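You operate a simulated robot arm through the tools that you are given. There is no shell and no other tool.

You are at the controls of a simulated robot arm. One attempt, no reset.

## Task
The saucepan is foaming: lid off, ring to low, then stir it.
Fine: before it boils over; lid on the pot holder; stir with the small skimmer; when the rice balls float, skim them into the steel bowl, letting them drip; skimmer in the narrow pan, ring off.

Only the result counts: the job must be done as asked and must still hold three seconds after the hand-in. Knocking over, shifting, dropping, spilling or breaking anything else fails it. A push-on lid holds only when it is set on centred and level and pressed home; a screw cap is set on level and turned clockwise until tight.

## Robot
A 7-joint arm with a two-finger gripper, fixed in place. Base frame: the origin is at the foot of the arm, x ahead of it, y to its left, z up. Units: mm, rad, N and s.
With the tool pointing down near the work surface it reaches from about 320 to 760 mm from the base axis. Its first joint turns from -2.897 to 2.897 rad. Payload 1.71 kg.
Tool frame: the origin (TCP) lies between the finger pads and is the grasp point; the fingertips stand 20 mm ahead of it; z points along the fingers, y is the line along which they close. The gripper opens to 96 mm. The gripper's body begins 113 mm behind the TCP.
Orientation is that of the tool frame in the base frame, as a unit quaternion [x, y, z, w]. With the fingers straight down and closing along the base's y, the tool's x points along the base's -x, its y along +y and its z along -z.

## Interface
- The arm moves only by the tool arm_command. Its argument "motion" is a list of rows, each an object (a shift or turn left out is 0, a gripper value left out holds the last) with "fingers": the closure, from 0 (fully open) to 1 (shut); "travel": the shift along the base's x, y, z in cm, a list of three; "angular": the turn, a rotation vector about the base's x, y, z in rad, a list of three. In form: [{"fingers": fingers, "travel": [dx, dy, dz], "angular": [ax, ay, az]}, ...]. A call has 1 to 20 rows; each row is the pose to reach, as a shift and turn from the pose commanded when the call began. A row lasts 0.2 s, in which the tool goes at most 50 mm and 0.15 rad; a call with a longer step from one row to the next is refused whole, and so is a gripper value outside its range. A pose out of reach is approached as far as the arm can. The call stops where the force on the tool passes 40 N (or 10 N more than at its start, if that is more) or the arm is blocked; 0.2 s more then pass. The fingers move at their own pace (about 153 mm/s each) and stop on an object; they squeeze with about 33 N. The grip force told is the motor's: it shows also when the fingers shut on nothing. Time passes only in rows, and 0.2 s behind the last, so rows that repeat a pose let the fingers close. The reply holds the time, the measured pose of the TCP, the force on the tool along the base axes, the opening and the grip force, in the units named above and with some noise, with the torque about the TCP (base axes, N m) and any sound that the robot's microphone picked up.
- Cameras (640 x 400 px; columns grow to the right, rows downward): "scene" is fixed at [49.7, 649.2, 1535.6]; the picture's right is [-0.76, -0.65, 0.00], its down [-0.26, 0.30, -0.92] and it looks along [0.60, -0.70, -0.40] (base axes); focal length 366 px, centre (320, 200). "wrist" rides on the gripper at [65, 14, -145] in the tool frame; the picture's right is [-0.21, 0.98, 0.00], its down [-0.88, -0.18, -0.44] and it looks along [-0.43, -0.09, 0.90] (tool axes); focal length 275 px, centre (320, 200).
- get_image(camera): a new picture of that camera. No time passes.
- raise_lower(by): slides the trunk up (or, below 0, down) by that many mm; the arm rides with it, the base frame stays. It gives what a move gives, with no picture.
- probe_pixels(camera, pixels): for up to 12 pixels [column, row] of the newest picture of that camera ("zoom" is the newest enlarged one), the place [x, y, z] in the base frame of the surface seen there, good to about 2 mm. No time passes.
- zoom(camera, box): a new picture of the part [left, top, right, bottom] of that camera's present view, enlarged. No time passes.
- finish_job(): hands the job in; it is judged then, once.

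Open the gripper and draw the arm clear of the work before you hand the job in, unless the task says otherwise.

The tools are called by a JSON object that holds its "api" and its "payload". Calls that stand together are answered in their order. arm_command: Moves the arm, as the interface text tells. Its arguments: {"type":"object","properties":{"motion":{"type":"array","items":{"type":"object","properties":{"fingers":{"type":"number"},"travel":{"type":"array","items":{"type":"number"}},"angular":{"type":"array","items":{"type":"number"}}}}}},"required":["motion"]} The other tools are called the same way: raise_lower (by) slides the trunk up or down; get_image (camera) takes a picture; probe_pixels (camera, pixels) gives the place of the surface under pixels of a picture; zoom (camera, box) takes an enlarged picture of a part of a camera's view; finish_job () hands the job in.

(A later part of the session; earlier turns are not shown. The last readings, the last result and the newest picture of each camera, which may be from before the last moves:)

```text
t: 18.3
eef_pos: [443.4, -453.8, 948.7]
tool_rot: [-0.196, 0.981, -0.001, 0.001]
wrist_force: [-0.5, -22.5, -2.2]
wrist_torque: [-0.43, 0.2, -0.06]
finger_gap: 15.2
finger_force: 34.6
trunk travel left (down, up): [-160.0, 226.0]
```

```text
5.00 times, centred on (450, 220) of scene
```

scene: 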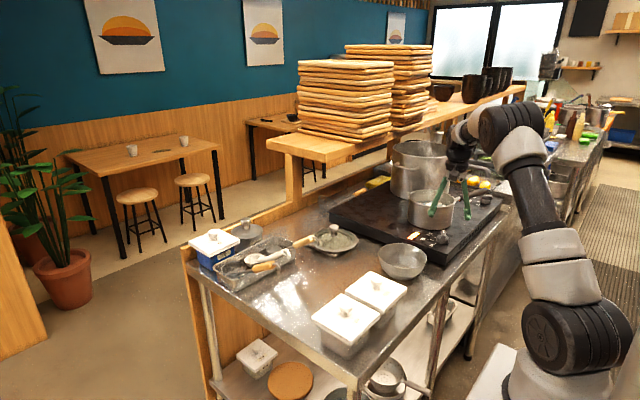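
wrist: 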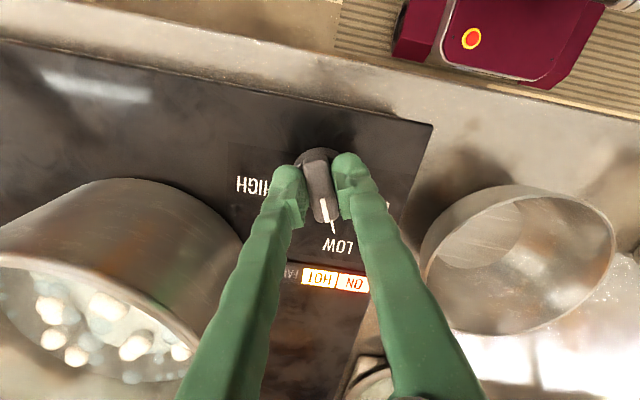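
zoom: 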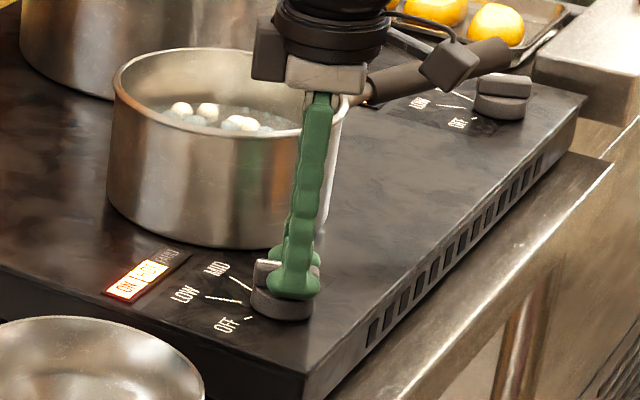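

The pointer lines up with the LOW tick (325,212). I open the fingers and rise, then check the knob and the pan.

{"api": "arm_command", "payload": {"motion": [{"fingers": 0.5, "travel": [0, -0.3, 0]}, {"fingers": 0.5, "travel": [0, -0.3, 0]}, {"fingers": 0.5, "travel": [0, -0.3, 4.0]}, {"fingers": 0.5, "travel": [0, -0.3, 8.0]}]}}

{"api": "get_image", "payload": {"camera": "wrist"}}

{"api": "get_image", "payload": {"camera": "scene"}}

{"api": "zoom", "payload": {"camera": "scene", "box": [400, 170, 500, 250]}}

```text
t: 19.3
eef_pos: [444.3, -452.6, 1029.5]
tool_rot: [-0.196, 0.981, 0.001, 0.0]
wrist_force: [-0.3, 0.6, 0.5]
wrist_torque: [0.0, -0.03, 0.02]
finger_gap: 47.8
finger_force: 0.1
trunk travel left (down, up): [-160.0, 226.0]
```

```text
taken
```

wrist: 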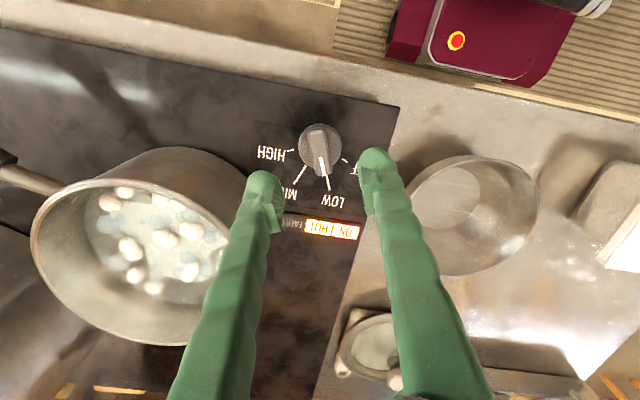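

```text
taken
```

scene: 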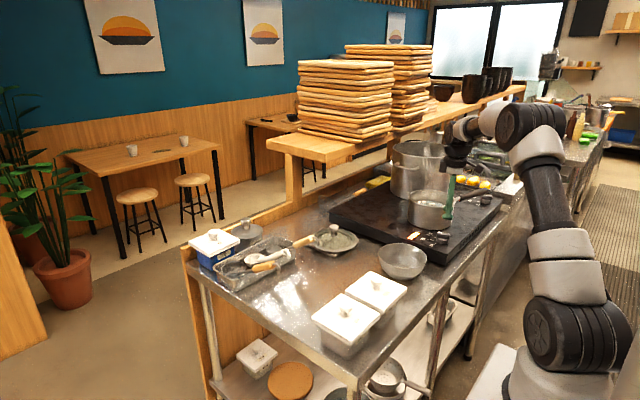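

```text
5.00 times, centred on (450, 210) of scene
```

zoom: 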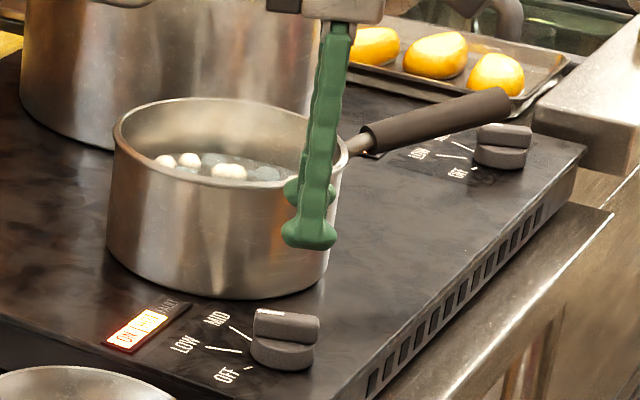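

The knob is at LOW and about ten white balls are visible. Next I study the tray and its utensils closely.

{"api": "zoom", "payload": {"camera": "scene", "box": [205, 225, 335, 305]}}

{"api": "probe_pixels", "payload": {"camera": "zoom", "pixels": [[85, 215], [200, 210], [140, 185], [145, 260], [240, 220], [290, 210], [335, 195], [355, 205], [360, 240], [185, 240], [50, 220], [150, 320]]}}

{"api": "probe_pixels", "payload": {"camera": "zoom", "pixels": [[440, 170], [340, 65], [445, 90], [40, 210], [200, 165], [285, 165], [270, 175], [385, 140], [410, 155], [440, 105], [520, 65], [555, 90]]}}

```text
4.92 times, centred on (270, 265) of scene
```

zoom: 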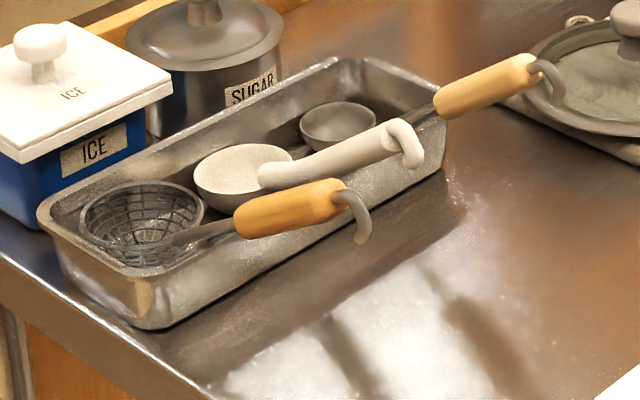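

```text
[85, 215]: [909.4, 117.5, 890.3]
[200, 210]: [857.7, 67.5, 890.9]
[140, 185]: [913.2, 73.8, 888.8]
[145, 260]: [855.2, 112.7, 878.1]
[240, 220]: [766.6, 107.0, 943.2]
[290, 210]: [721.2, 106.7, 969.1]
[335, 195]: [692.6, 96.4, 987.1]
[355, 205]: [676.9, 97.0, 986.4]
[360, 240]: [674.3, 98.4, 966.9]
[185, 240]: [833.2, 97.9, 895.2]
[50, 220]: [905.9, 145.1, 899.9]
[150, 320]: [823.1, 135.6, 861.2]
```

```text
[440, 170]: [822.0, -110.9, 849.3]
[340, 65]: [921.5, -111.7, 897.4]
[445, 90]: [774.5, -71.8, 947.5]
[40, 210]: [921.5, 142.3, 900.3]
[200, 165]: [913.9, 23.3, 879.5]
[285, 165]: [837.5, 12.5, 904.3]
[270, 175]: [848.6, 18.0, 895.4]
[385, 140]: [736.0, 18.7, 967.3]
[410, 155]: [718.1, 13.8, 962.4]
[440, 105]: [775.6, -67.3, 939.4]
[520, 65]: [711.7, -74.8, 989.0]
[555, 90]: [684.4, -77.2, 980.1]
```

Tray spans x≈825–925, y≈−112–145; the wire skimmer's basket centre is ≈(885,92,889) and its orange handle runs from (767,107,943) up to (693,96,987). I swing over to a viewpoint above the handle with yaw 0 and 20° outward tilt.

{"api": "arm_command", "payload": {"motion": [{"fingers": 0.375, "travel": [1.76, 3.94, 2.0], "angular": [0.005, -0.0247, -0.0279]}, {"travel": [3.52, 7.88, 4.0], "angular": [0.01, -0.0494, -0.0558]}, {"travel": [5.28, 11.8, 6.0], "angular": [0.0148, -0.074, -0.0837]}, {"travel": [7.04, 15.8, 6.0], "angular": [0.0197, -0.0987, -0.1115]}, {"travel": [8.8, 19.7, 6.0], "angular": [0.0246, -0.1234, -0.1394]}, {"travel": [10.56, 23.6, 6.0], "angular": [0.0296, -0.1481, -0.1673]}, {"travel": [12.3, 27.6, 6.0], "angular": [0.0345, -0.1727, -0.1952]}, {"travel": [14.1, 31.5, 6.0], "angular": [0.0394, -0.1974, -0.2231]}, {"travel": [15.8, 35.5, 6.0], "angular": [0.0444, -0.2221, -0.251]}, {"travel": [17.6, 39.4, 6.0], "angular": [0.0493, -0.2468, -0.2789]}, {"travel": [19.4, 43.3, 6.0], "angular": [0.0542, -0.2715, -0.3067]}, {"travel": [21.1, 47.3, 6.0], "angular": [0.0591, -0.2961, -0.3346]}, {"travel": [22.9, 51.2, 6.0], "angular": [0.0641, -0.3208, -0.3625]}, {"travel": [24.6, 55.1, 6.0], "angular": [0.069, -0.3455, -0.3904]}]}}

{"api": "get_image", "payload": {"camera": "wrist"}}

{"api": "get_image", "payload": {"camera": "scene"}}

```text
t: 22.3
eef_pos: [691.5, 97.6, 1088.3]
tool_rot: [0.0, 0.985, 0.001, 0.174]
wrist_force: [-0.4, 0.5, 0.5]
wrist_torque: [-0.04, -0.02, -0.03]
finger_gap: 60.0
finger_force: 0.0
trunk travel left (down, up): [-160.0, 226.0]
```

```text
taken
```

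wrist: 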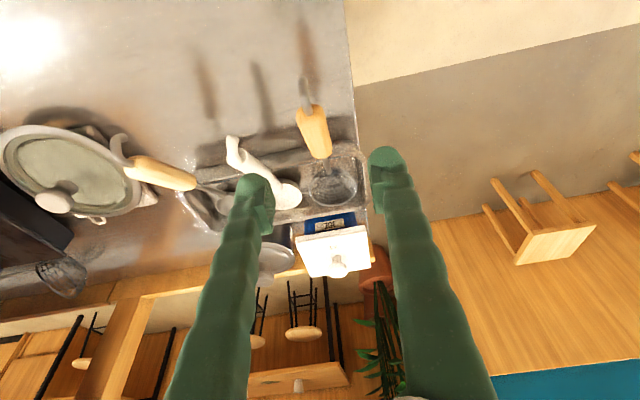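

```text
taken
```

scene: 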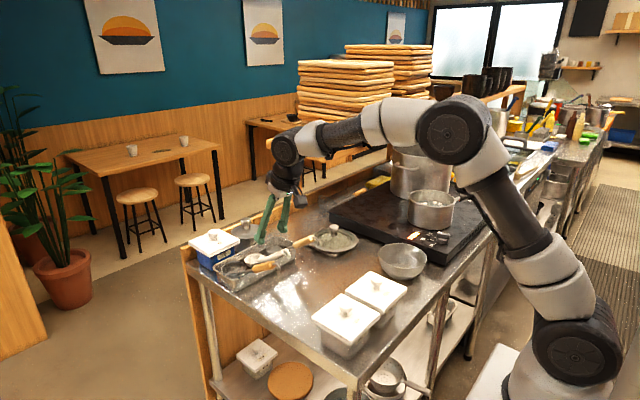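

The skimmer is in view: basket at (332,180), orange handle (312,130), hook (303,90). I zoom and probe it for exact handle axis.

{"api": "zoom", "payload": {"camera": "wrist", "box": [180, 60, 380, 240]}}

{"api": "zoom", "payload": {"camera": "wrist", "box": [270, 70, 370, 220]}}

{"api": "probe_pixels", "payload": {"camera": "wrist", "pixels": [[306, 110], [310, 120], [313, 130], [317, 145], [318, 155], [304, 95], [303, 80], [310, 180], [355, 180], [332, 168], [335, 200], [330, 185]]}}

```text
2.22 times, centred on (280, 150) of wrist
```

zoom: 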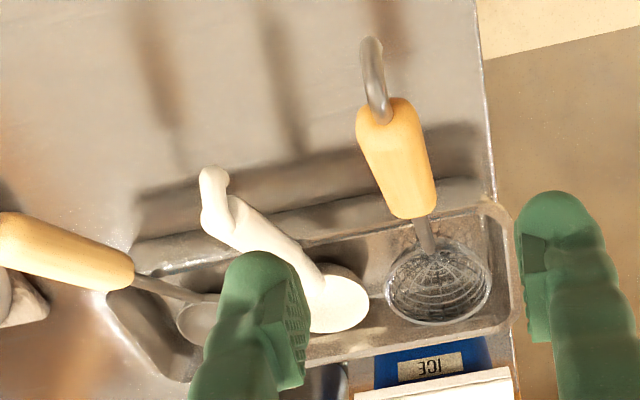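

```text
2.67 times, centred on (320, 145) of wrist
```

zoom: 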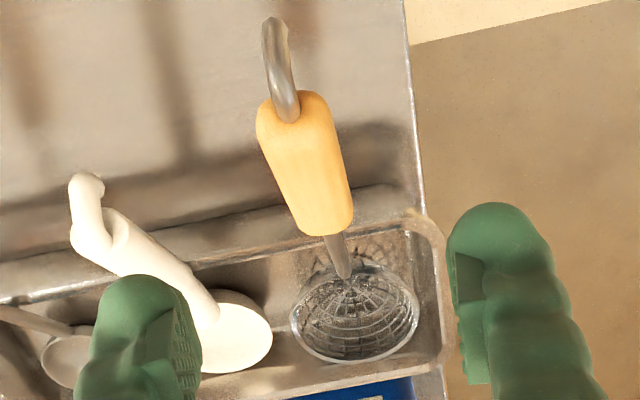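

```text
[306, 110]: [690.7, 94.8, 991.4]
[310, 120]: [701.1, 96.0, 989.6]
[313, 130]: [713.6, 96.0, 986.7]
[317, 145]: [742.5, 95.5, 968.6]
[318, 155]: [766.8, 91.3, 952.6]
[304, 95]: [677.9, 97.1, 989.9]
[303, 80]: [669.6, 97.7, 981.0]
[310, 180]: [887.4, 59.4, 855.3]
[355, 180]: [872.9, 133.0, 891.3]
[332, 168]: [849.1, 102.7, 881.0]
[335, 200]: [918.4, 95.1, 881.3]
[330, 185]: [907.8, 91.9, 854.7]
```

The handle axis passes near (729,95,965), sloping 32°, and the basket is about 72 mm wide. I descend along the tool axis to straddle the handle.

{"api": "arm_command", "payload": {"motion": [{"fingers": 0.375, "travel": [1.3, -0.1, -4.1]}, {"travel": [2.7, -0.2, -8.2]}, {"travel": [4.0, -0.25, -12.2]}]}}

{"api": "get_image", "payload": {"camera": "wrist"}}

{"api": "zoom", "payload": {"camera": "scene", "box": [205, 205, 335, 305]}}

```text
t: 23.1
eef_pos: [730.9, 94.5, 967.2]
tool_rot: [0.001, 0.985, 0.0, 0.174]
wrist_force: [0.6, -0.3, 0.2]
wrist_torque: [0.02, 0.06, 0.01]
finger_gap: 59.9
finger_force: 0.1
trunk travel left (down, up): [-160.0, 226.0]
```

```text
taken
```

wrist: 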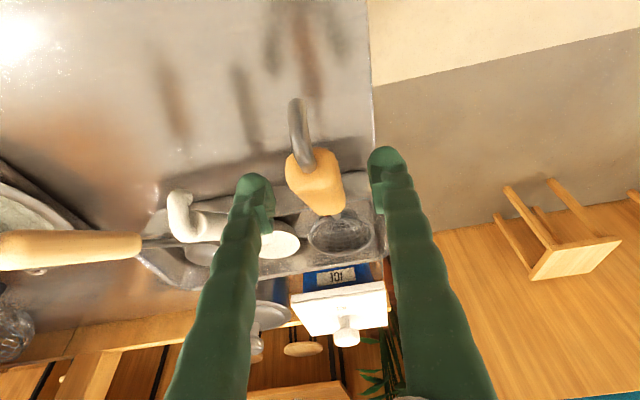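

```text
4.00 times, centred on (270, 255) of scene
```

zoom: 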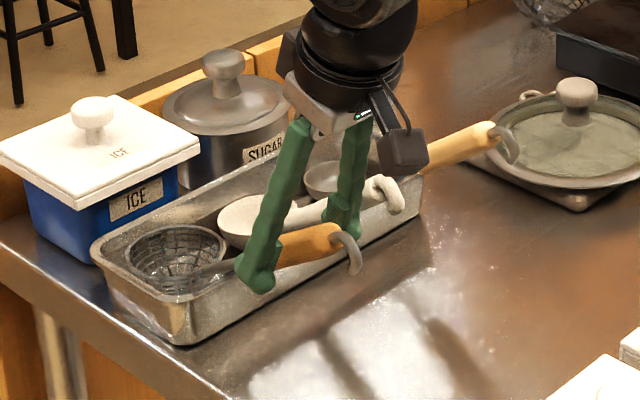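

The fingers straddle the handle at (318,180). I close on it.

{"api": "arm_command", "payload": {"motion": [{"fingers": 1}, {"fingers": 1}]}}

{"api": "get_image", "payload": {"camera": "wrist"}}

```text
t: 23.7
eef_pos: [730.2, 93.6, 966.1]
tool_rot: [0.0, 0.985, 0.0, 0.174]
wrist_force: [-2.1, 0.2, 3.3]
wrist_torque: [0.0, -0.22, -0.05]
finger_gap: 24.5
finger_force: 32.5
trunk travel left (down, up): [-160.0, 226.0]
```

```text
taken
```

wrist: 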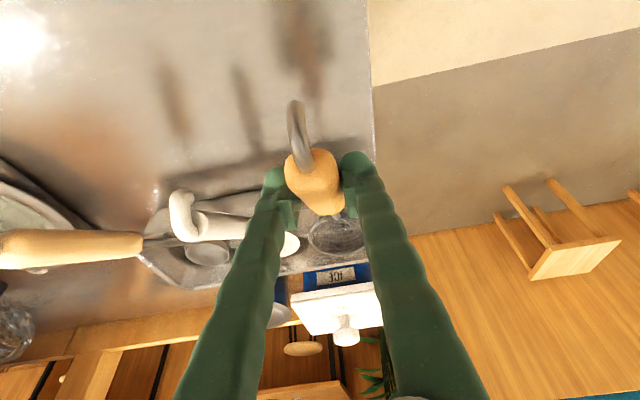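

Grip is solid at 24.5 mm. I lift 4 cm and check that the skimmer follows without swinging.

{"api": "arm_command", "payload": {"motion": [{"fingers": 1, "travel": [0, 0, 1.5]}, {"travel": [0, 0, 4.0]}]}}

{"api": "get_image", "payload": {"camera": "wrist"}}

{"api": "zoom", "payload": {"camera": "scene", "box": [205, 195, 335, 305]}}

```text
t: 24.3
eef_pos: [730.6, 94.6, 1007.8]
tool_rot: [0.001, 0.985, 0.001, 0.174]
wrist_force: [0.1, 0.1, -0.3]
wrist_torque: [-0.01, 0.06, -0.04]
finger_gap: 24.6
finger_force: 33.3
trunk travel left (down, up): [-160.0, 226.0]
```

```text
taken
```

wrist: 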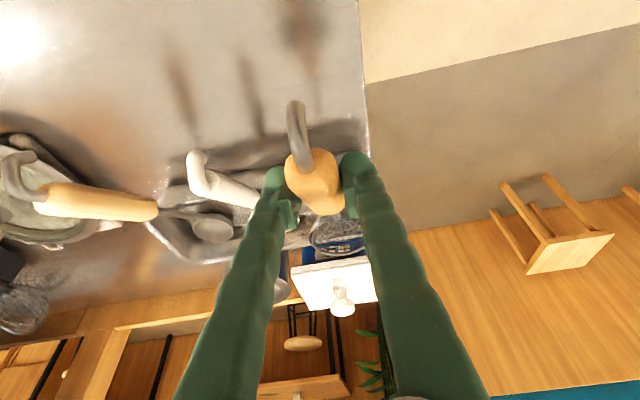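

```text
3.64 times, centred on (270, 250) of scene
```

zoom: 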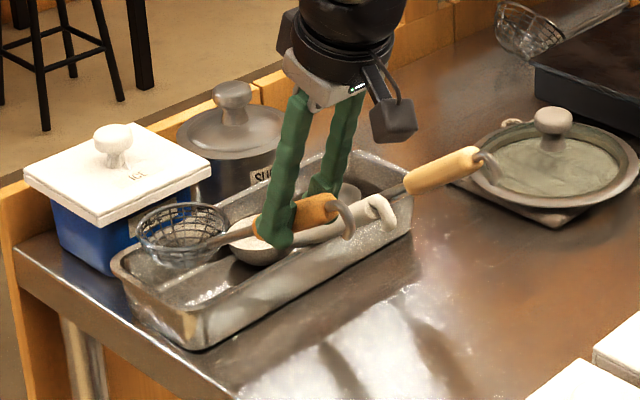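

The skimmer follows level with the grip. Now I look into the pan from the scene camera to measure the water level and the balls.

{"api": "zoom", "payload": {"camera": "scene", "box": [395, 170, 475, 230]}}

{"api": "probe_pixels", "payload": {"camera": "zoom", "pixels": [[220, 200], [250, 190], [300, 210], [350, 200], [270, 215], [330, 190], [200, 180], [290, 170], [390, 205], [290, 130], [280, 245], [440, 200]]}}

```text
6.67 times, centred on (435, 200) of scene
```

zoom: 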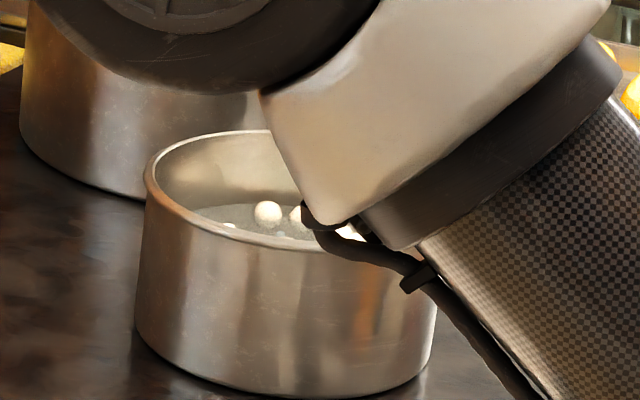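

```text
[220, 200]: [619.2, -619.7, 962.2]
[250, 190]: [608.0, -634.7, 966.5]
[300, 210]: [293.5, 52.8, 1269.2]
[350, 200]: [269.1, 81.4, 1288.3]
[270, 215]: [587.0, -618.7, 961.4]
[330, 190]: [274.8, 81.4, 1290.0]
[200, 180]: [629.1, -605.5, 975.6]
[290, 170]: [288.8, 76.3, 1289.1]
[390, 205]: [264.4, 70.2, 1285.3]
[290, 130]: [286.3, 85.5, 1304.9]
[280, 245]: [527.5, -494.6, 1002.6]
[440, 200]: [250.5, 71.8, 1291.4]
```

The arm blocks part of the view; ball tops appear at z≈962. I raise the trunk 140 mm to lift the skimmer clear and regain reach over the pan.

{"api": "raise_lower", "payload": {"by": 140}}

{"api": "get_image", "payload": {"camera": "wrist"}}

{"api": "get_image", "payload": {"camera": "scene"}}

```text
t: 25.9
eef_pos: [730.5, 94.6, 1145.1]
tool_rot: [0.001, 0.985, -0.001, 0.173]
wrist_force: [-0.4, 0.7, -1.3]
wrist_torque: [0.02, 0.13, 0.02]
finger_gap: 24.7
finger_force: 32.9
trunk travel left (down, up): [-300.0, 86.0]
```

```text
taken
```

wrist: 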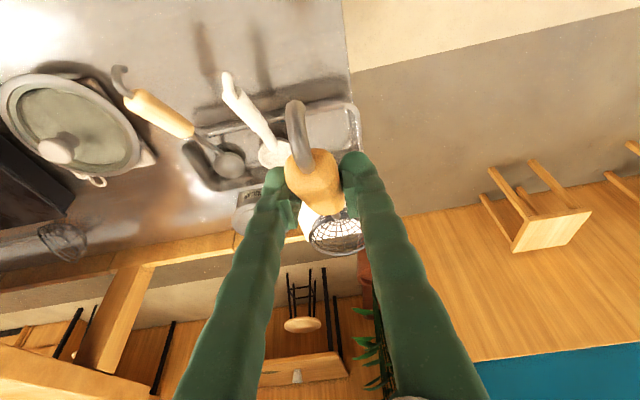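

```text
taken
```

scene: 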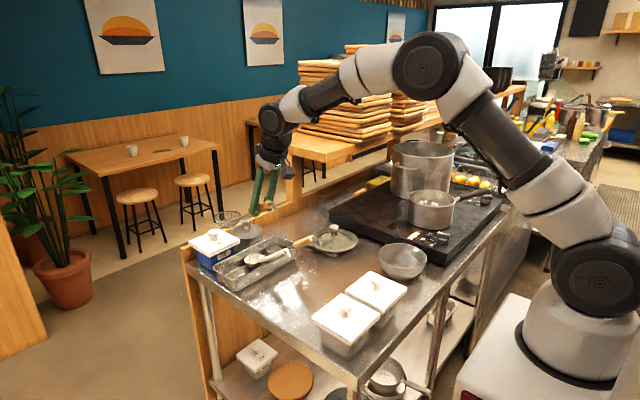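

The skimmer is held well with its basket outward of the grip by ≈155 mm and ≈77 mm below. I swing it, level, over toward the saucepan with the handle pointing radially inward (yaw −0.80).

{"api": "arm_command", "payload": {"motion": [{"fingers": 1, "travel": [-2.06, -3.94, 0.5], "angular": [0, 0, -0.057]}, {"travel": [-4.12, -7.88, 1.0], "angular": [0, 0, -0.114]}, {"travel": [-6.18, -11.82, 1.5], "angular": [0, 0, -0.171]}, {"travel": [-8.24, -15.76, 2.0], "angular": [0, 0, -0.229]}, {"travel": [-10.3, -19.7, 2.5], "angular": [0, 0, -0.286]}, {"travel": [-12.36, -23.64, 3.0], "angular": [0, 0, -0.343]}, {"travel": [-14.42, -27.58, 3.5], "angular": [0, 0, -0.4]}, {"travel": [-16.48, -31.52, 4.0], "angular": [0, 0, -0.457]}, {"travel": [-18.54, -35.46, 4.0], "angular": [0, 0, -0.514]}, {"travel": [-20.6, -39.4, 4.0], "angular": [0, 0, -0.571]}, {"travel": [-22.66, -43.34, 4.0], "angular": [0, 0, -0.629]}, {"travel": [-24.72, -47.28, 4.0], "angular": [0, 0, -0.686]}, {"travel": [-26.8, -51.2, 4.0], "angular": [0, 0, -0.743]}, {"travel": [-28.85, -55.16, 4.0], "angular": [0, 0, -0.8]}]}}

{"api": "get_image", "payload": {"camera": "wrist"}}

{"api": "get_image", "payload": {"camera": "scene"}}

```text
t: 28.9
eef_pos: [440.4, -457.6, 1186.9]
tool_rot: [0.384, 0.907, -0.068, 0.16]
wrist_force: [0.8, -0.2, -0.8]
wrist_torque: [0.09, 0.08, 0.05]
finger_gap: 24.7
finger_force: 32.8
trunk travel left (down, up): [-300.0, 86.0]
```

```text
taken
```

wrist: 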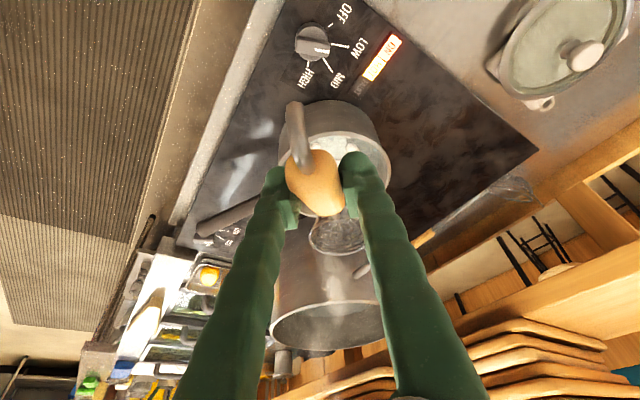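

```text
taken
```

scene: 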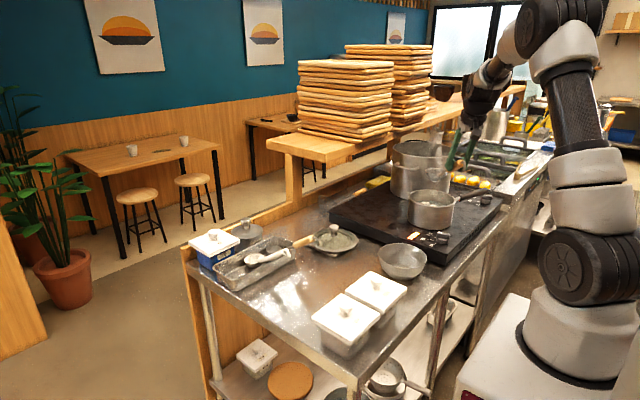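

I zoom on the pan from the scene camera to see the water, balls and basket position.

{"api": "zoom", "payload": {"camera": "scene", "box": [390, 120, 500, 240]}}

{"api": "zoom", "payload": {"camera": "scene", "box": [400, 180, 470, 225]}}

{"api": "probe_pixels", "payload": {"camera": "zoom", "pixels": [[200, 120], [250, 130], [300, 150], [330, 140], [370, 135], [400, 150], [220, 150], [270, 110], [310, 110], [350, 165], [430, 130], [290, 180]]}}

```text
3.33 times, centred on (445, 180) of scene
```

zoom: 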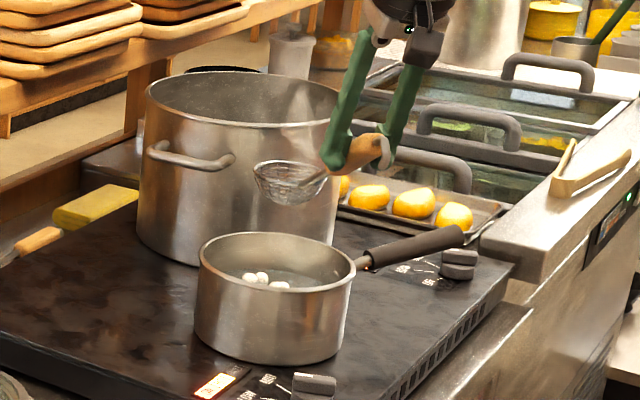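

```text
8.89 times, centred on (435, 202) of scene
```

zoom: 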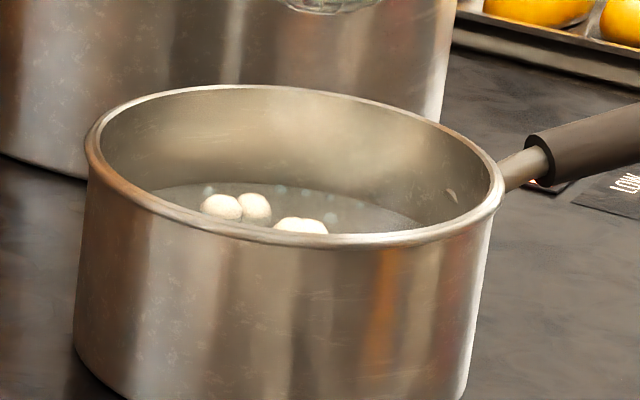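

```text
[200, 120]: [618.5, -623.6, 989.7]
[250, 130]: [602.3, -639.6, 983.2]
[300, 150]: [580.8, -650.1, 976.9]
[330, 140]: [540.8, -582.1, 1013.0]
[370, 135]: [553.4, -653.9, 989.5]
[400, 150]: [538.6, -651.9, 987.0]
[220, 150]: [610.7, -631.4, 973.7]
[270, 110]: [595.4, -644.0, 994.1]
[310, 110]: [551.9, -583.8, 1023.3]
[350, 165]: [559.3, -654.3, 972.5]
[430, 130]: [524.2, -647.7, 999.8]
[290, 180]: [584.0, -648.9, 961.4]
```

Water level looks to be z≈958 with small (~17 mm) balls floating. I first tilt the tool to vertical (handle steeper, 52°) above the pan so the shaft clears the pan rim, and probe the pan rim for its centre.

{"api": "probe_pixels", "payload": {"camera": "zoom", "pixels": [[91, 150], [496, 185], [300, 244], [180, 218], [400, 238], [250, 88], [150, 108], [400, 112], [460, 140]]}}

{"api": "arm_command", "payload": {"motion": [{"fingers": 1, "travel": [0.8, -0.8, 0.2], "angular": [0.063, 0.061, 0]}, {"travel": [1.7, -1.6, 0.3], "angular": [0.1255, 0.122, 0]}, {"travel": [2.5, -2.4, 0.3], "angular": [0.188, 0.183, 0]}, {"travel": [3.3, -3.2, 0.3], "angular": [0.251, 0.244, 0]}, {"travel": [3.3, -3.2, 0.3], "angular": [0.251, 0.244, 0]}]}}

{"api": "get_image", "payload": {"camera": "wrist"}}

{"api": "zoom", "payload": {"camera": "scene", "box": [390, 120, 500, 240]}}

```text
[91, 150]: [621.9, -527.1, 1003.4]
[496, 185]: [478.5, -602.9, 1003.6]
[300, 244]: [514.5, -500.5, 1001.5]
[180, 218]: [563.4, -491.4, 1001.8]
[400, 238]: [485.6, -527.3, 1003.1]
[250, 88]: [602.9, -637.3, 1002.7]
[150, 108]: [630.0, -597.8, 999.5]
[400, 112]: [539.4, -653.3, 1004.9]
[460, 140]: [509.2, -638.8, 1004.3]
```

```text
t: 30.1
eef_pos: [475.3, -489.0, 1191.7]
tool_rot: [0.39, 0.921, -0.001, 0.0]
wrist_force: [-0.2, -0.1, -0.9]
wrist_torque: [0.05, 0.04, 0.01]
finger_gap: 24.9
finger_force: 32.9
trunk travel left (down, up): [-300.0, 86.0]
```

```text
taken
```

wrist: 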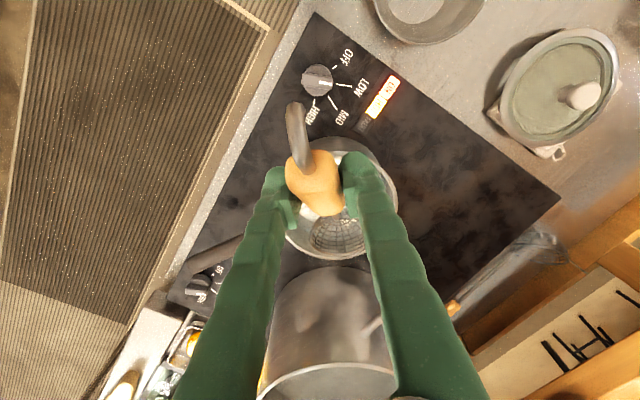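

```text
3.33 times, centred on (445, 180) of scene
```

zoom: 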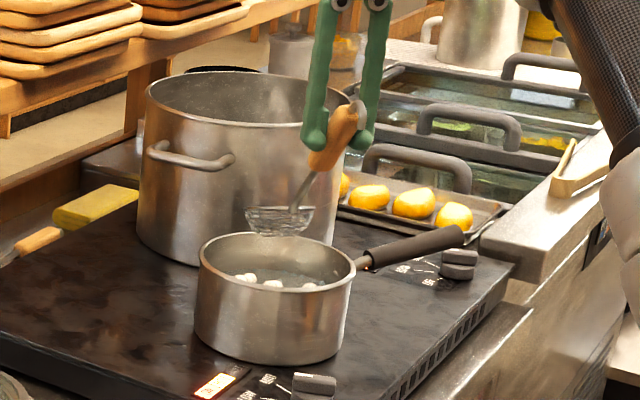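

The pan centre is ≈(553,−572) with inner radius ≈76. I zoom on the basket in the wrist view to calibrate where the basket really is.

{"api": "zoom", "payload": {"camera": "wrist", "box": [270, 130, 410, 270]}}

{"api": "zoom", "payload": {"camera": "scene", "box": [420, 150, 470, 200]}}

{"api": "probe_pixels", "payload": {"camera": "zoom", "pixels": [[130, 130], [380, 130], [250, 140], [180, 240], [250, 270], [340, 230], [400, 60], [360, 110], [130, 160], [300, 180], [445, 50], [330, 20]]}}

```text
2.86 times, centred on (340, 200) of wrist
```

zoom: 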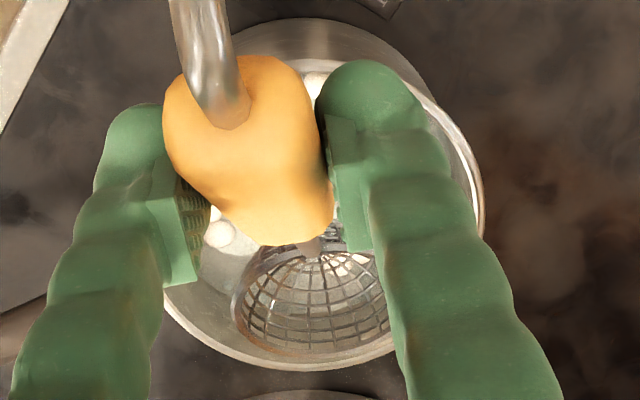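

```text
8.00 times, centred on (445, 175) of scene
```

zoom: 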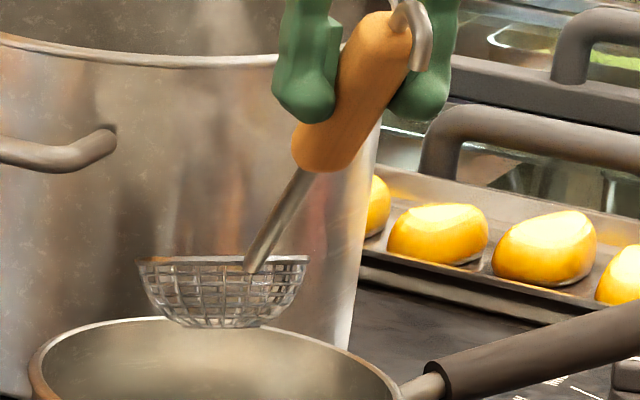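

```text
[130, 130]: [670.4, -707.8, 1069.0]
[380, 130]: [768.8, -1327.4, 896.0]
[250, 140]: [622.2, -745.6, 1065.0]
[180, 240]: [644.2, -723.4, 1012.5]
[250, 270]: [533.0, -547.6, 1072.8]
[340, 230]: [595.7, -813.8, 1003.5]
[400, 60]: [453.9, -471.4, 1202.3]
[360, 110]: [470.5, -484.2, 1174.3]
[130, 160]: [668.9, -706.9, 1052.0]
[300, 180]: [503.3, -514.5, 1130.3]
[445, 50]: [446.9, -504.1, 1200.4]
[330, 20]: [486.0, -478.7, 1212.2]
```

The basket rim is ≈78 mm wide; at this tilt its rim centre is 119 mm out and 132 mm below the grip, bottom ≈167 mm below. I raise the trunk 80 mm for better reach before dipping.

{"api": "raise_lower", "payload": {"by": 80}}

```text
t: 31.3
eef_pos: [475.5, -489.6, 1272.5]
tool_rot: [0.39, 0.921, -0.001, -0.001]
wrist_force: [0.7, 0.3, -1.4]
wrist_torque: [0.06, 0.03, 0.03]
finger_gap: 24.6
finger_force: 33.4
trunk travel left (down, up): [-380.0, 6.0]
```

The grip is at (475.5,−489.6,1272.5), basket over the pan centre. I lower the basket in steps into the water, down to grip z≈1092.

{"api": "arm_command", "payload": {"motion": [{"fingers": 1, "travel": [0, 0, -4.0]}, {"travel": [0, 0, -8.0]}, {"travel": [0, 0, -11.0]}, {"travel": [0, 0, -13.0]}, {"travel": [0, 0, -15.0]}, {"travel": [0, 0, -16.5]}, {"travel": [0, 0, -17.5]}]}}

{"api": "get_image", "payload": {"camera": "wrist"}}

{"api": "zoom", "payload": {"camera": "scene", "box": [390, 140, 490, 240]}}

```text
t: 32.9
eef_pos: [476.4, -489.0, 1095.8]
tool_rot: [0.39, 0.921, -0.001, 0.0]
wrist_force: [-0.4, -0.3, -1.5]
wrist_torque: [0.08, 0.06, -0.05]
finger_gap: 24.5
finger_force: 33.2
trunk travel left (down, up): [-380.0, 6.0]
```

```text
taken
```

wrist: 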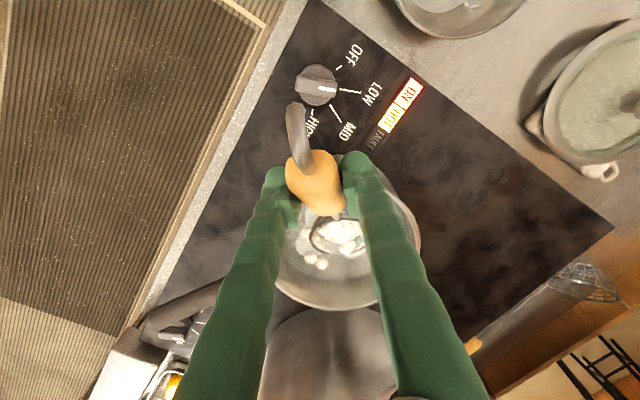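

```text
4.00 times, centred on (440, 190) of scene
```

zoom: 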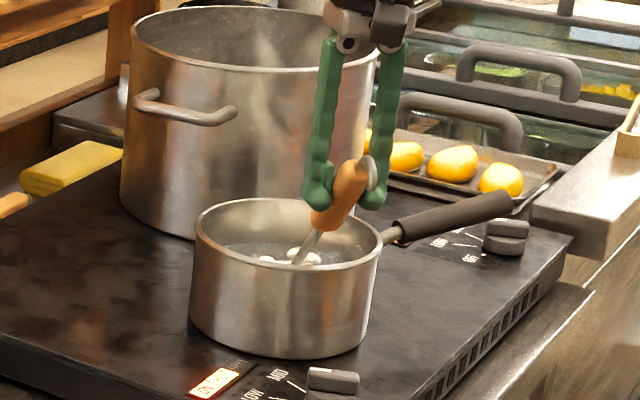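

The basket is in the water with no contact force. I zoom in to see the balls relative to it.

{"api": "zoom", "payload": {"camera": "wrist", "box": [260, 180, 430, 320]}}

{"api": "zoom", "payload": {"camera": "scene", "box": [415, 180, 475, 225]}}

```text
2.86 times, centred on (345, 250) of wrist
```

zoom: 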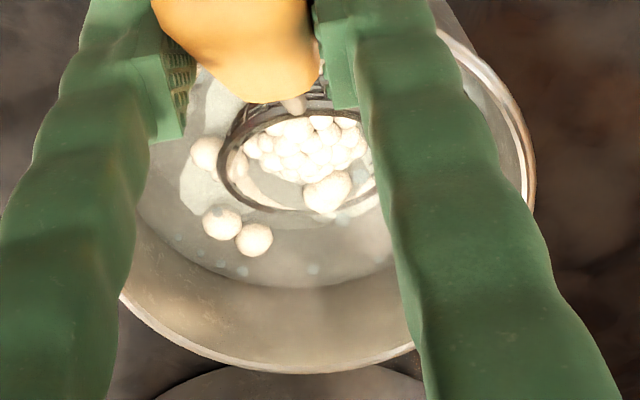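

```text
8.89 times, centred on (445, 202) of scene
```

zoom: 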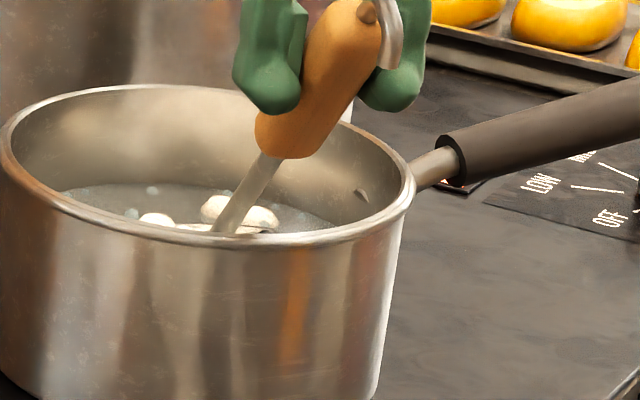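

Several balls float around and within the basket. I stir with one gentle elliptical loop inside the pan, keeping clear of the walls.

{"api": "arm_command", "payload": {"motion": [{"fingers": 1, "travel": [1.1, 0.5, 0]}, {"travel": [2.21, 1.03, 0]}, {"travel": [0.82, 1.36, 0]}, {"travel": [-0.85, 0.44, 0]}, {"travel": [-1.81, -1.2, 0]}, {"travel": [-1.52, -2.59, 0]}, {"travel": [-0.14, -2.92, 0]}, {"travel": [1.52, -2.0, 0]}, {"travel": [2.49, -0.36, 0]}, {"travel": [2.21, 1.03, 0]}, {"travel": [0.82, 1.36, 0]}]}}

{"api": "get_image", "payload": {"camera": "wrist"}}

{"api": "zoom", "payload": {"camera": "scene", "box": [390, 140, 490, 240]}}

```text
t: 35.3
eef_pos: [482.6, -476.0, 1095.8]
tool_rot: [0.39, 0.921, 0.0, 0.0]
wrist_force: [0.3, -0.8, -1.4]
wrist_torque: [0.05, 0.06, 0.0]
finger_gap: 24.8
finger_force: 32.7
trunk travel left (down, up): [-380.0, 6.0]
```

```text
taken
```

wrist: 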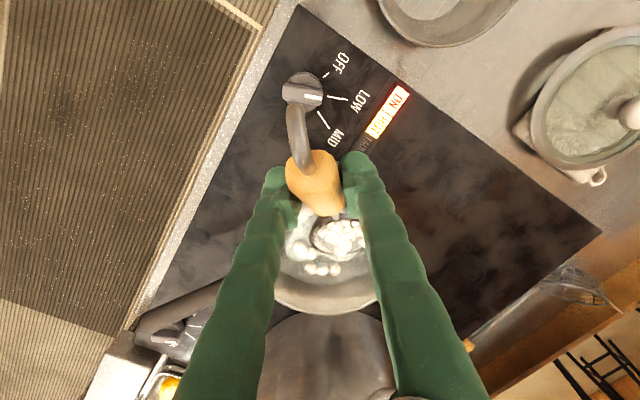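

```text
4.00 times, centred on (440, 190) of scene
```

zoom: 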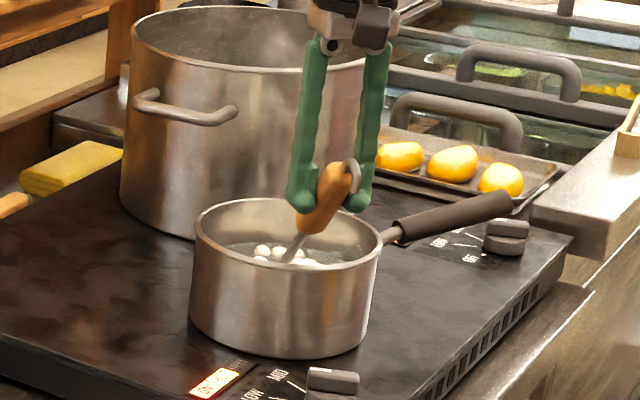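

The pan hasn't shifted and the force is negligible, so I continue with two more stirring loops.

{"api": "arm_command", "payload": {"motion": [{"fingers": 1, "travel": [-1.67, -0.92, 0]}, {"travel": [-2.63, -2.56, 0]}, {"travel": [-2.34, -3.95, 0]}, {"travel": [-0.96, -4.28, 0]}, {"travel": [0.7, -3.36, 0]}, {"travel": [1.67, -1.72, 0]}, {"travel": [1.39, -0.33, 0]}, {"travel": [0, 0, 0]}, {"travel": [-1.67, -0.92, 0]}, {"travel": [-2.63, -2.56, 0]}, {"travel": [-2.34, -3.95, 0]}, {"travel": [-0.96, -4.28, 0]}, {"travel": [0.7, -3.36, 0]}, {"travel": [1.67, -1.72, 0]}, {"travel": [1.39, -0.33, 0]}, {"travel": [0, 0, 0]}, {"travel": [-1.67, -0.92, 0]}]}}

{"api": "get_image", "payload": {"camera": "wrist"}}

{"api": "zoom", "payload": {"camera": "wrist", "box": [260, 180, 430, 320]}}

{"api": "zoom", "payload": {"camera": "scene", "box": [390, 140, 490, 240]}}

```text
t: 38.9
eef_pos: [466.3, -485.9, 1095.4]
tool_rot: [0.389, 0.921, 0.0, -0.001]
wrist_force: [-0.2, 0.6, -0.9]
wrist_torque: [0.05, 0.06, 0.0]
finger_gap: 24.7
finger_force: 33.2
trunk travel left (down, up): [-380.0, 6.0]
```

```text
taken
```

wrist: 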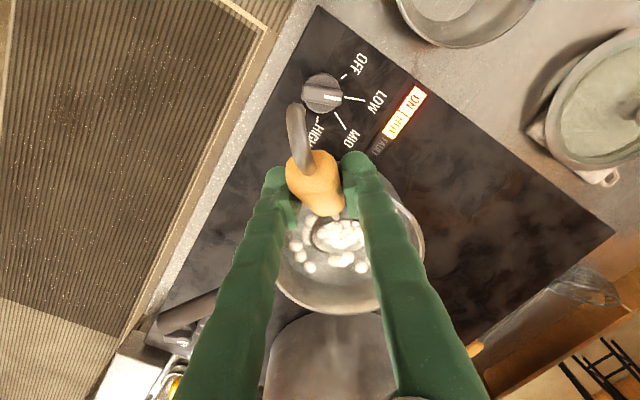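

```text
2.86 times, centred on (345, 250) of wrist
```

zoom: 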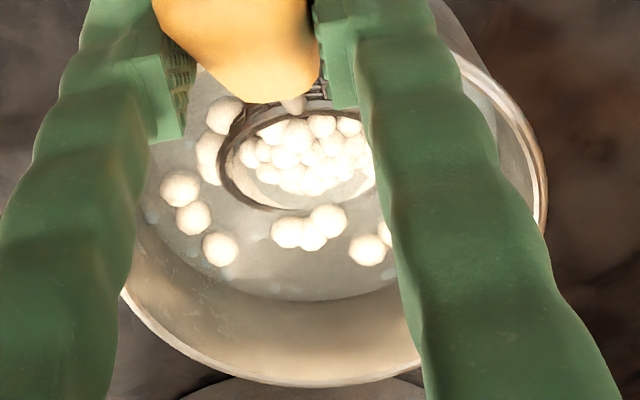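

```text
4.00 times, centred on (440, 190) of scene
```

zoom: 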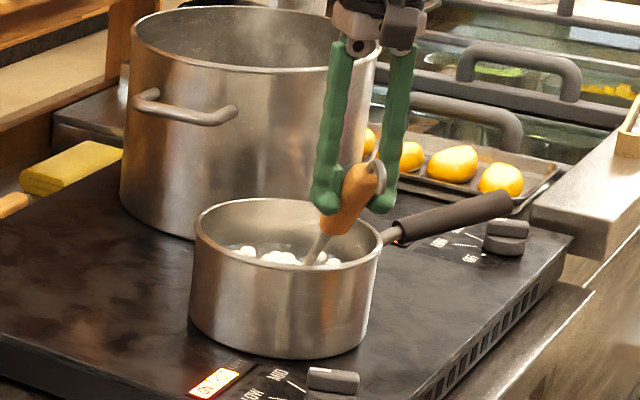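

After stirring, more balls have come up to the surface (about a dozen outside the basket plus a cluster inside). I zoom in closely to judge them.

{"api": "zoom", "payload": {"camera": "wrist", "box": [295, 205, 385, 280]}}

{"api": "probe_pixels", "payload": {"camera": "zoom", "pixels": [[60, 130], [180, 140], [250, 160], [330, 150], [260, 110], [120, 280], [110, 340], [250, 290], [340, 270], [430, 340], [200, 200], [320, 300]]}}

```text
5.33 times, centred on (340, 242) of wrist
```

zoom: 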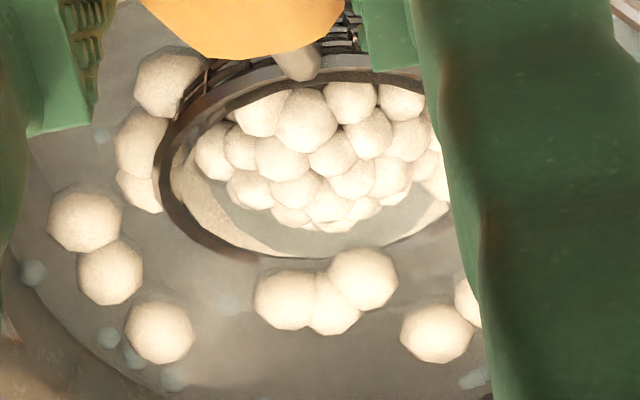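

```text
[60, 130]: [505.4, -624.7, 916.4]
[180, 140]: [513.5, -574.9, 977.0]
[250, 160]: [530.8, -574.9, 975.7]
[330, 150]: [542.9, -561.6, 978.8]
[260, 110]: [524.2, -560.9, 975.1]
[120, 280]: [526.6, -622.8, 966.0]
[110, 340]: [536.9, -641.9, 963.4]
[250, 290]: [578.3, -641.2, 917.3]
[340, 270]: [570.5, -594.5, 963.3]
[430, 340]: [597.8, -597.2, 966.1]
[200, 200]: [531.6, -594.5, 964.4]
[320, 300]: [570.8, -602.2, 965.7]
```

Balls float at ≈965 tops around the far side of the basket; the pan floor is z≈917. I lower slightly, sweep the low far edge outward under the balls, lift, and level the basket.

{"api": "arm_command", "payload": {"motion": [{"fingers": 1, "travel": [0, 0, -0.6]}, {"travel": [0.84, -0.86, -0.6]}, {"travel": [1.67, -1.72, -0.6]}, {"travel": [2.3, -2.37, -0.6]}, {"travel": [2.3, -2.37, 0.0]}, {"travel": [2.3, -2.37, 1.0]}, {"travel": [2.3, -2.37, 2.5]}, {"travel": [2.3, -2.37, 4.5]}, {"travel": [1.28, -1.32, 3.7], "angular": [-0.0837, -0.0813, 0]}, {"travel": [0.4, -0.42, 2.9], "angular": [-0.1673, -0.1627, 0]}, {"travel": [-0.35, 0.36, 2.0], "angular": [-0.251, -0.244, 0]}]}}

{"api": "get_image", "payload": {"camera": "wrist"}}

{"api": "zoom", "payload": {"camera": "wrist", "box": [270, 130, 430, 270]}}

{"api": "zoom", "payload": {"camera": "scene", "box": [400, 140, 480, 220]}}

```text
t: 41.3
eef_pos: [462.5, -479.9, 1117.4]
tool_rot: [0.384, 0.906, -0.07, 0.162]
wrist_force: [0.0, 0.1, -1.4]
wrist_torque: [0.08, 0.08, -0.04]
finger_gap: 24.6
finger_force: 32.7
trunk travel left (down, up): [-380.0, 6.0]
```

```text
taken
```

wrist: 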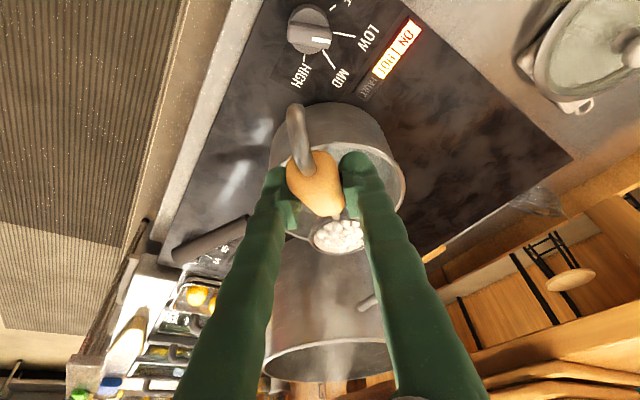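

```text
2.86 times, centred on (350, 200) of wrist
```

zoom: 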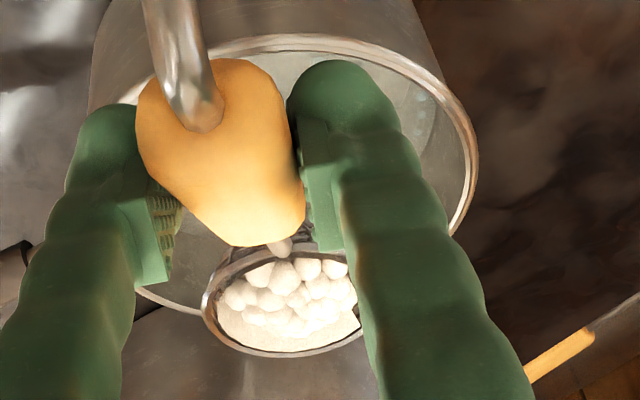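

```text
5.00 times, centred on (440, 180) of scene
```

zoom: 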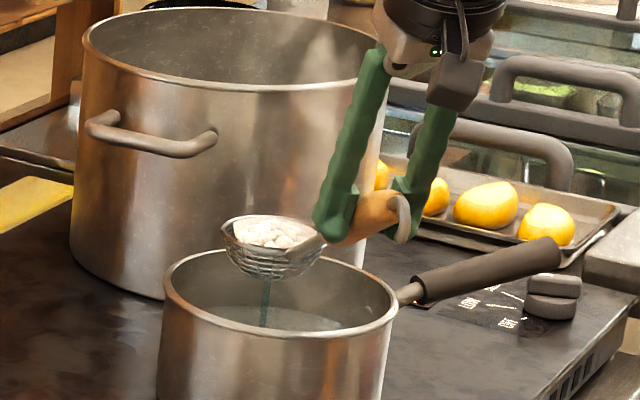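

The basket came up full of white balls and is dripping (scene zoom 265,300). I check what is left in the pan.

{"api": "zoom", "payload": {"camera": "scene", "box": [420, 175, 480, 215]}}

{"api": "zoom", "payload": {"camera": "wrist", "box": [310, 200, 400, 270]}}

```text
10.00 times, centred on (450, 195) of scene
```

zoom: 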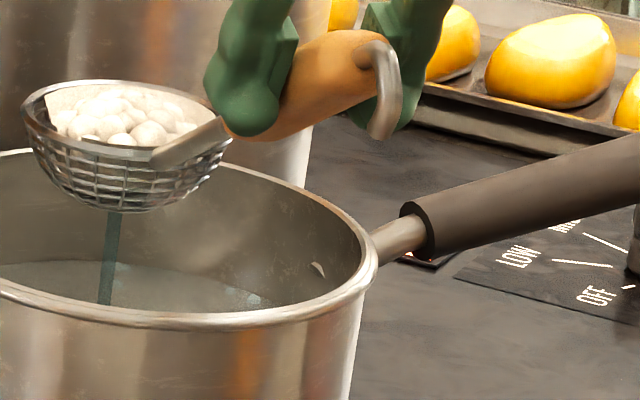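

```text
5.71 times, centred on (355, 235) of wrist
```

zoom: 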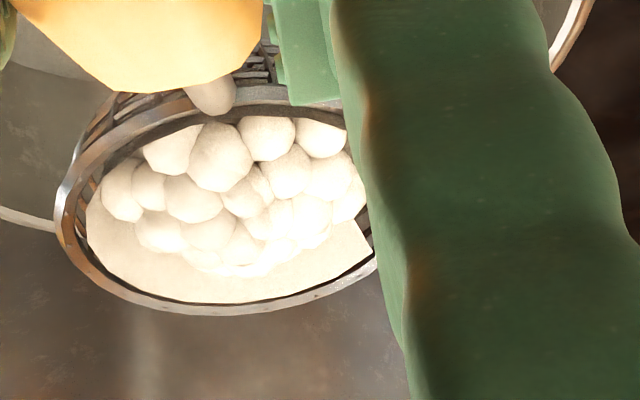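

The load is in the basket and a water stream still runs into the pan. I raise 2 cm, centre over the pan and hold still to let it drip.

{"api": "arm_command", "payload": {"motion": [{"fingers": 1, "travel": [-0.5, 0.5, 1.0]}, {"travel": [-1.0, 1.0, 2.0]}, {"travel": [-1.0, 1.0, 2.0]}, {"travel": [-1.0, 1.0, 2.0]}, {"travel": [-1.0, 1.0, 2.0]}, {"travel": [-1.0, 1.0, 2.0]}, {"travel": [-1.0, 1.0, 2.0]}, {"travel": [-1.0, 1.0, 2.0]}, {"travel": [-1.0, 1.0, 2.0]}, {"travel": [-1.0, 1.0, 2.0]}]}}

{"api": "zoom", "payload": {"camera": "scene", "box": [400, 140, 480, 220]}}

{"api": "get_image", "payload": {"camera": "wrist"}}

```text
t: 43.5
eef_pos: [453.9, -471.2, 1136.3]
tool_rot: [0.383, 0.907, -0.068, 0.16]
wrist_force: [-0.6, -0.2, -1.5]
wrist_torque: [0.05, 0.07, -0.02]
finger_gap: 24.6
finger_force: 33.0
trunk travel left (down, up): [-380.0, 6.0]
```

```text
5.00 times, centred on (440, 180) of scene
```

zoom: 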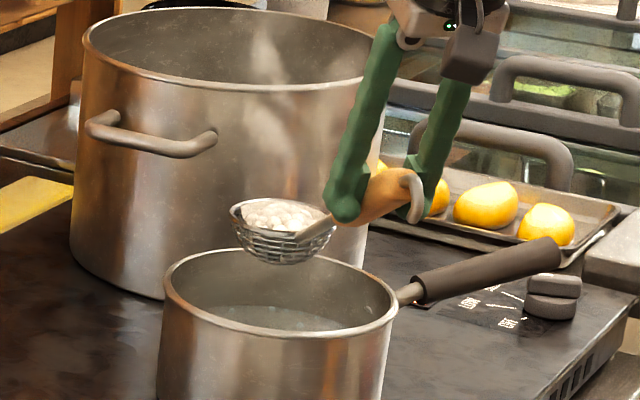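

```text
taken
```

wrist: 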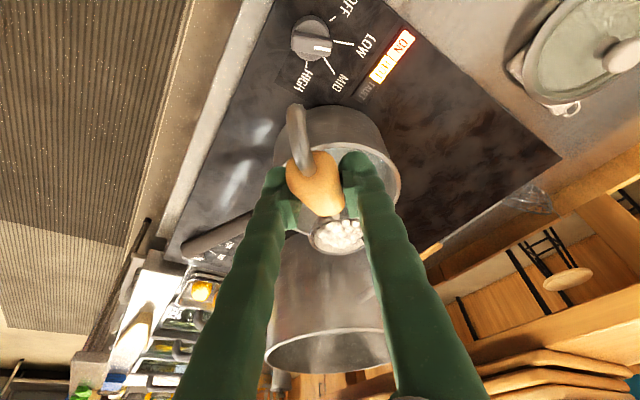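

The dripping has stopped. I hold one more second and meanwhile measure the steel bowl.

{"api": "arm_command", "payload": {"motion": [{"fingers": 1}, {}, {}, {}, {}]}}

{"api": "zoom", "payload": {"camera": "scene", "box": [365, 230, 445, 290]}}

{"api": "probe_pixels", "payload": {"camera": "zoom", "pixels": [[108, 155], [498, 180], [300, 255], [310, 105], [200, 235], [400, 250], [180, 120], [430, 125], [300, 300], [300, 200], [290, 225]]}}

```text
t: 44.7
eef_pos: [453.9, -471.4, 1136.2]
tool_rot: [0.383, 0.907, -0.069, 0.16]
wrist_force: [0.2, -0.4, -0.3]
wrist_torque: [0.09, 0.1, 0.01]
finger_gap: 24.7
finger_force: 33.5
trunk travel left (down, up): [-380.0, 6.0]
```

```text
6.67 times, centred on (405, 260) of scene
```

zoom: 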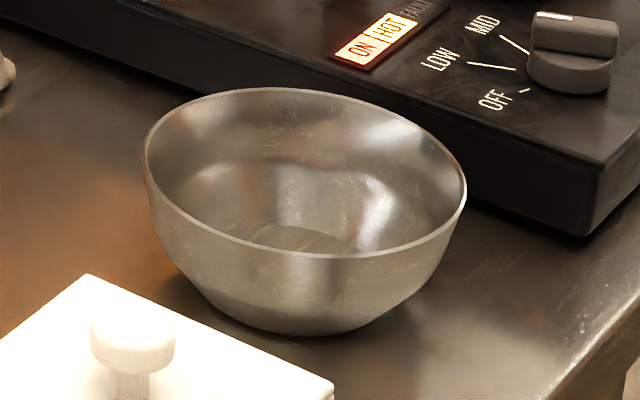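

```text
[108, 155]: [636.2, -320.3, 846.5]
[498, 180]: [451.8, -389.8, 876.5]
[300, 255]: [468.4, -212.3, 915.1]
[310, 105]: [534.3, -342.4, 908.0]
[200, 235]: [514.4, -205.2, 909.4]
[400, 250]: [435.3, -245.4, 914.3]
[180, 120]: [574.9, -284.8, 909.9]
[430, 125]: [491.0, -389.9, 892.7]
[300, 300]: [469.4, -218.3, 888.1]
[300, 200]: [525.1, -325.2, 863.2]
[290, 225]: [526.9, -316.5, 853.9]
```

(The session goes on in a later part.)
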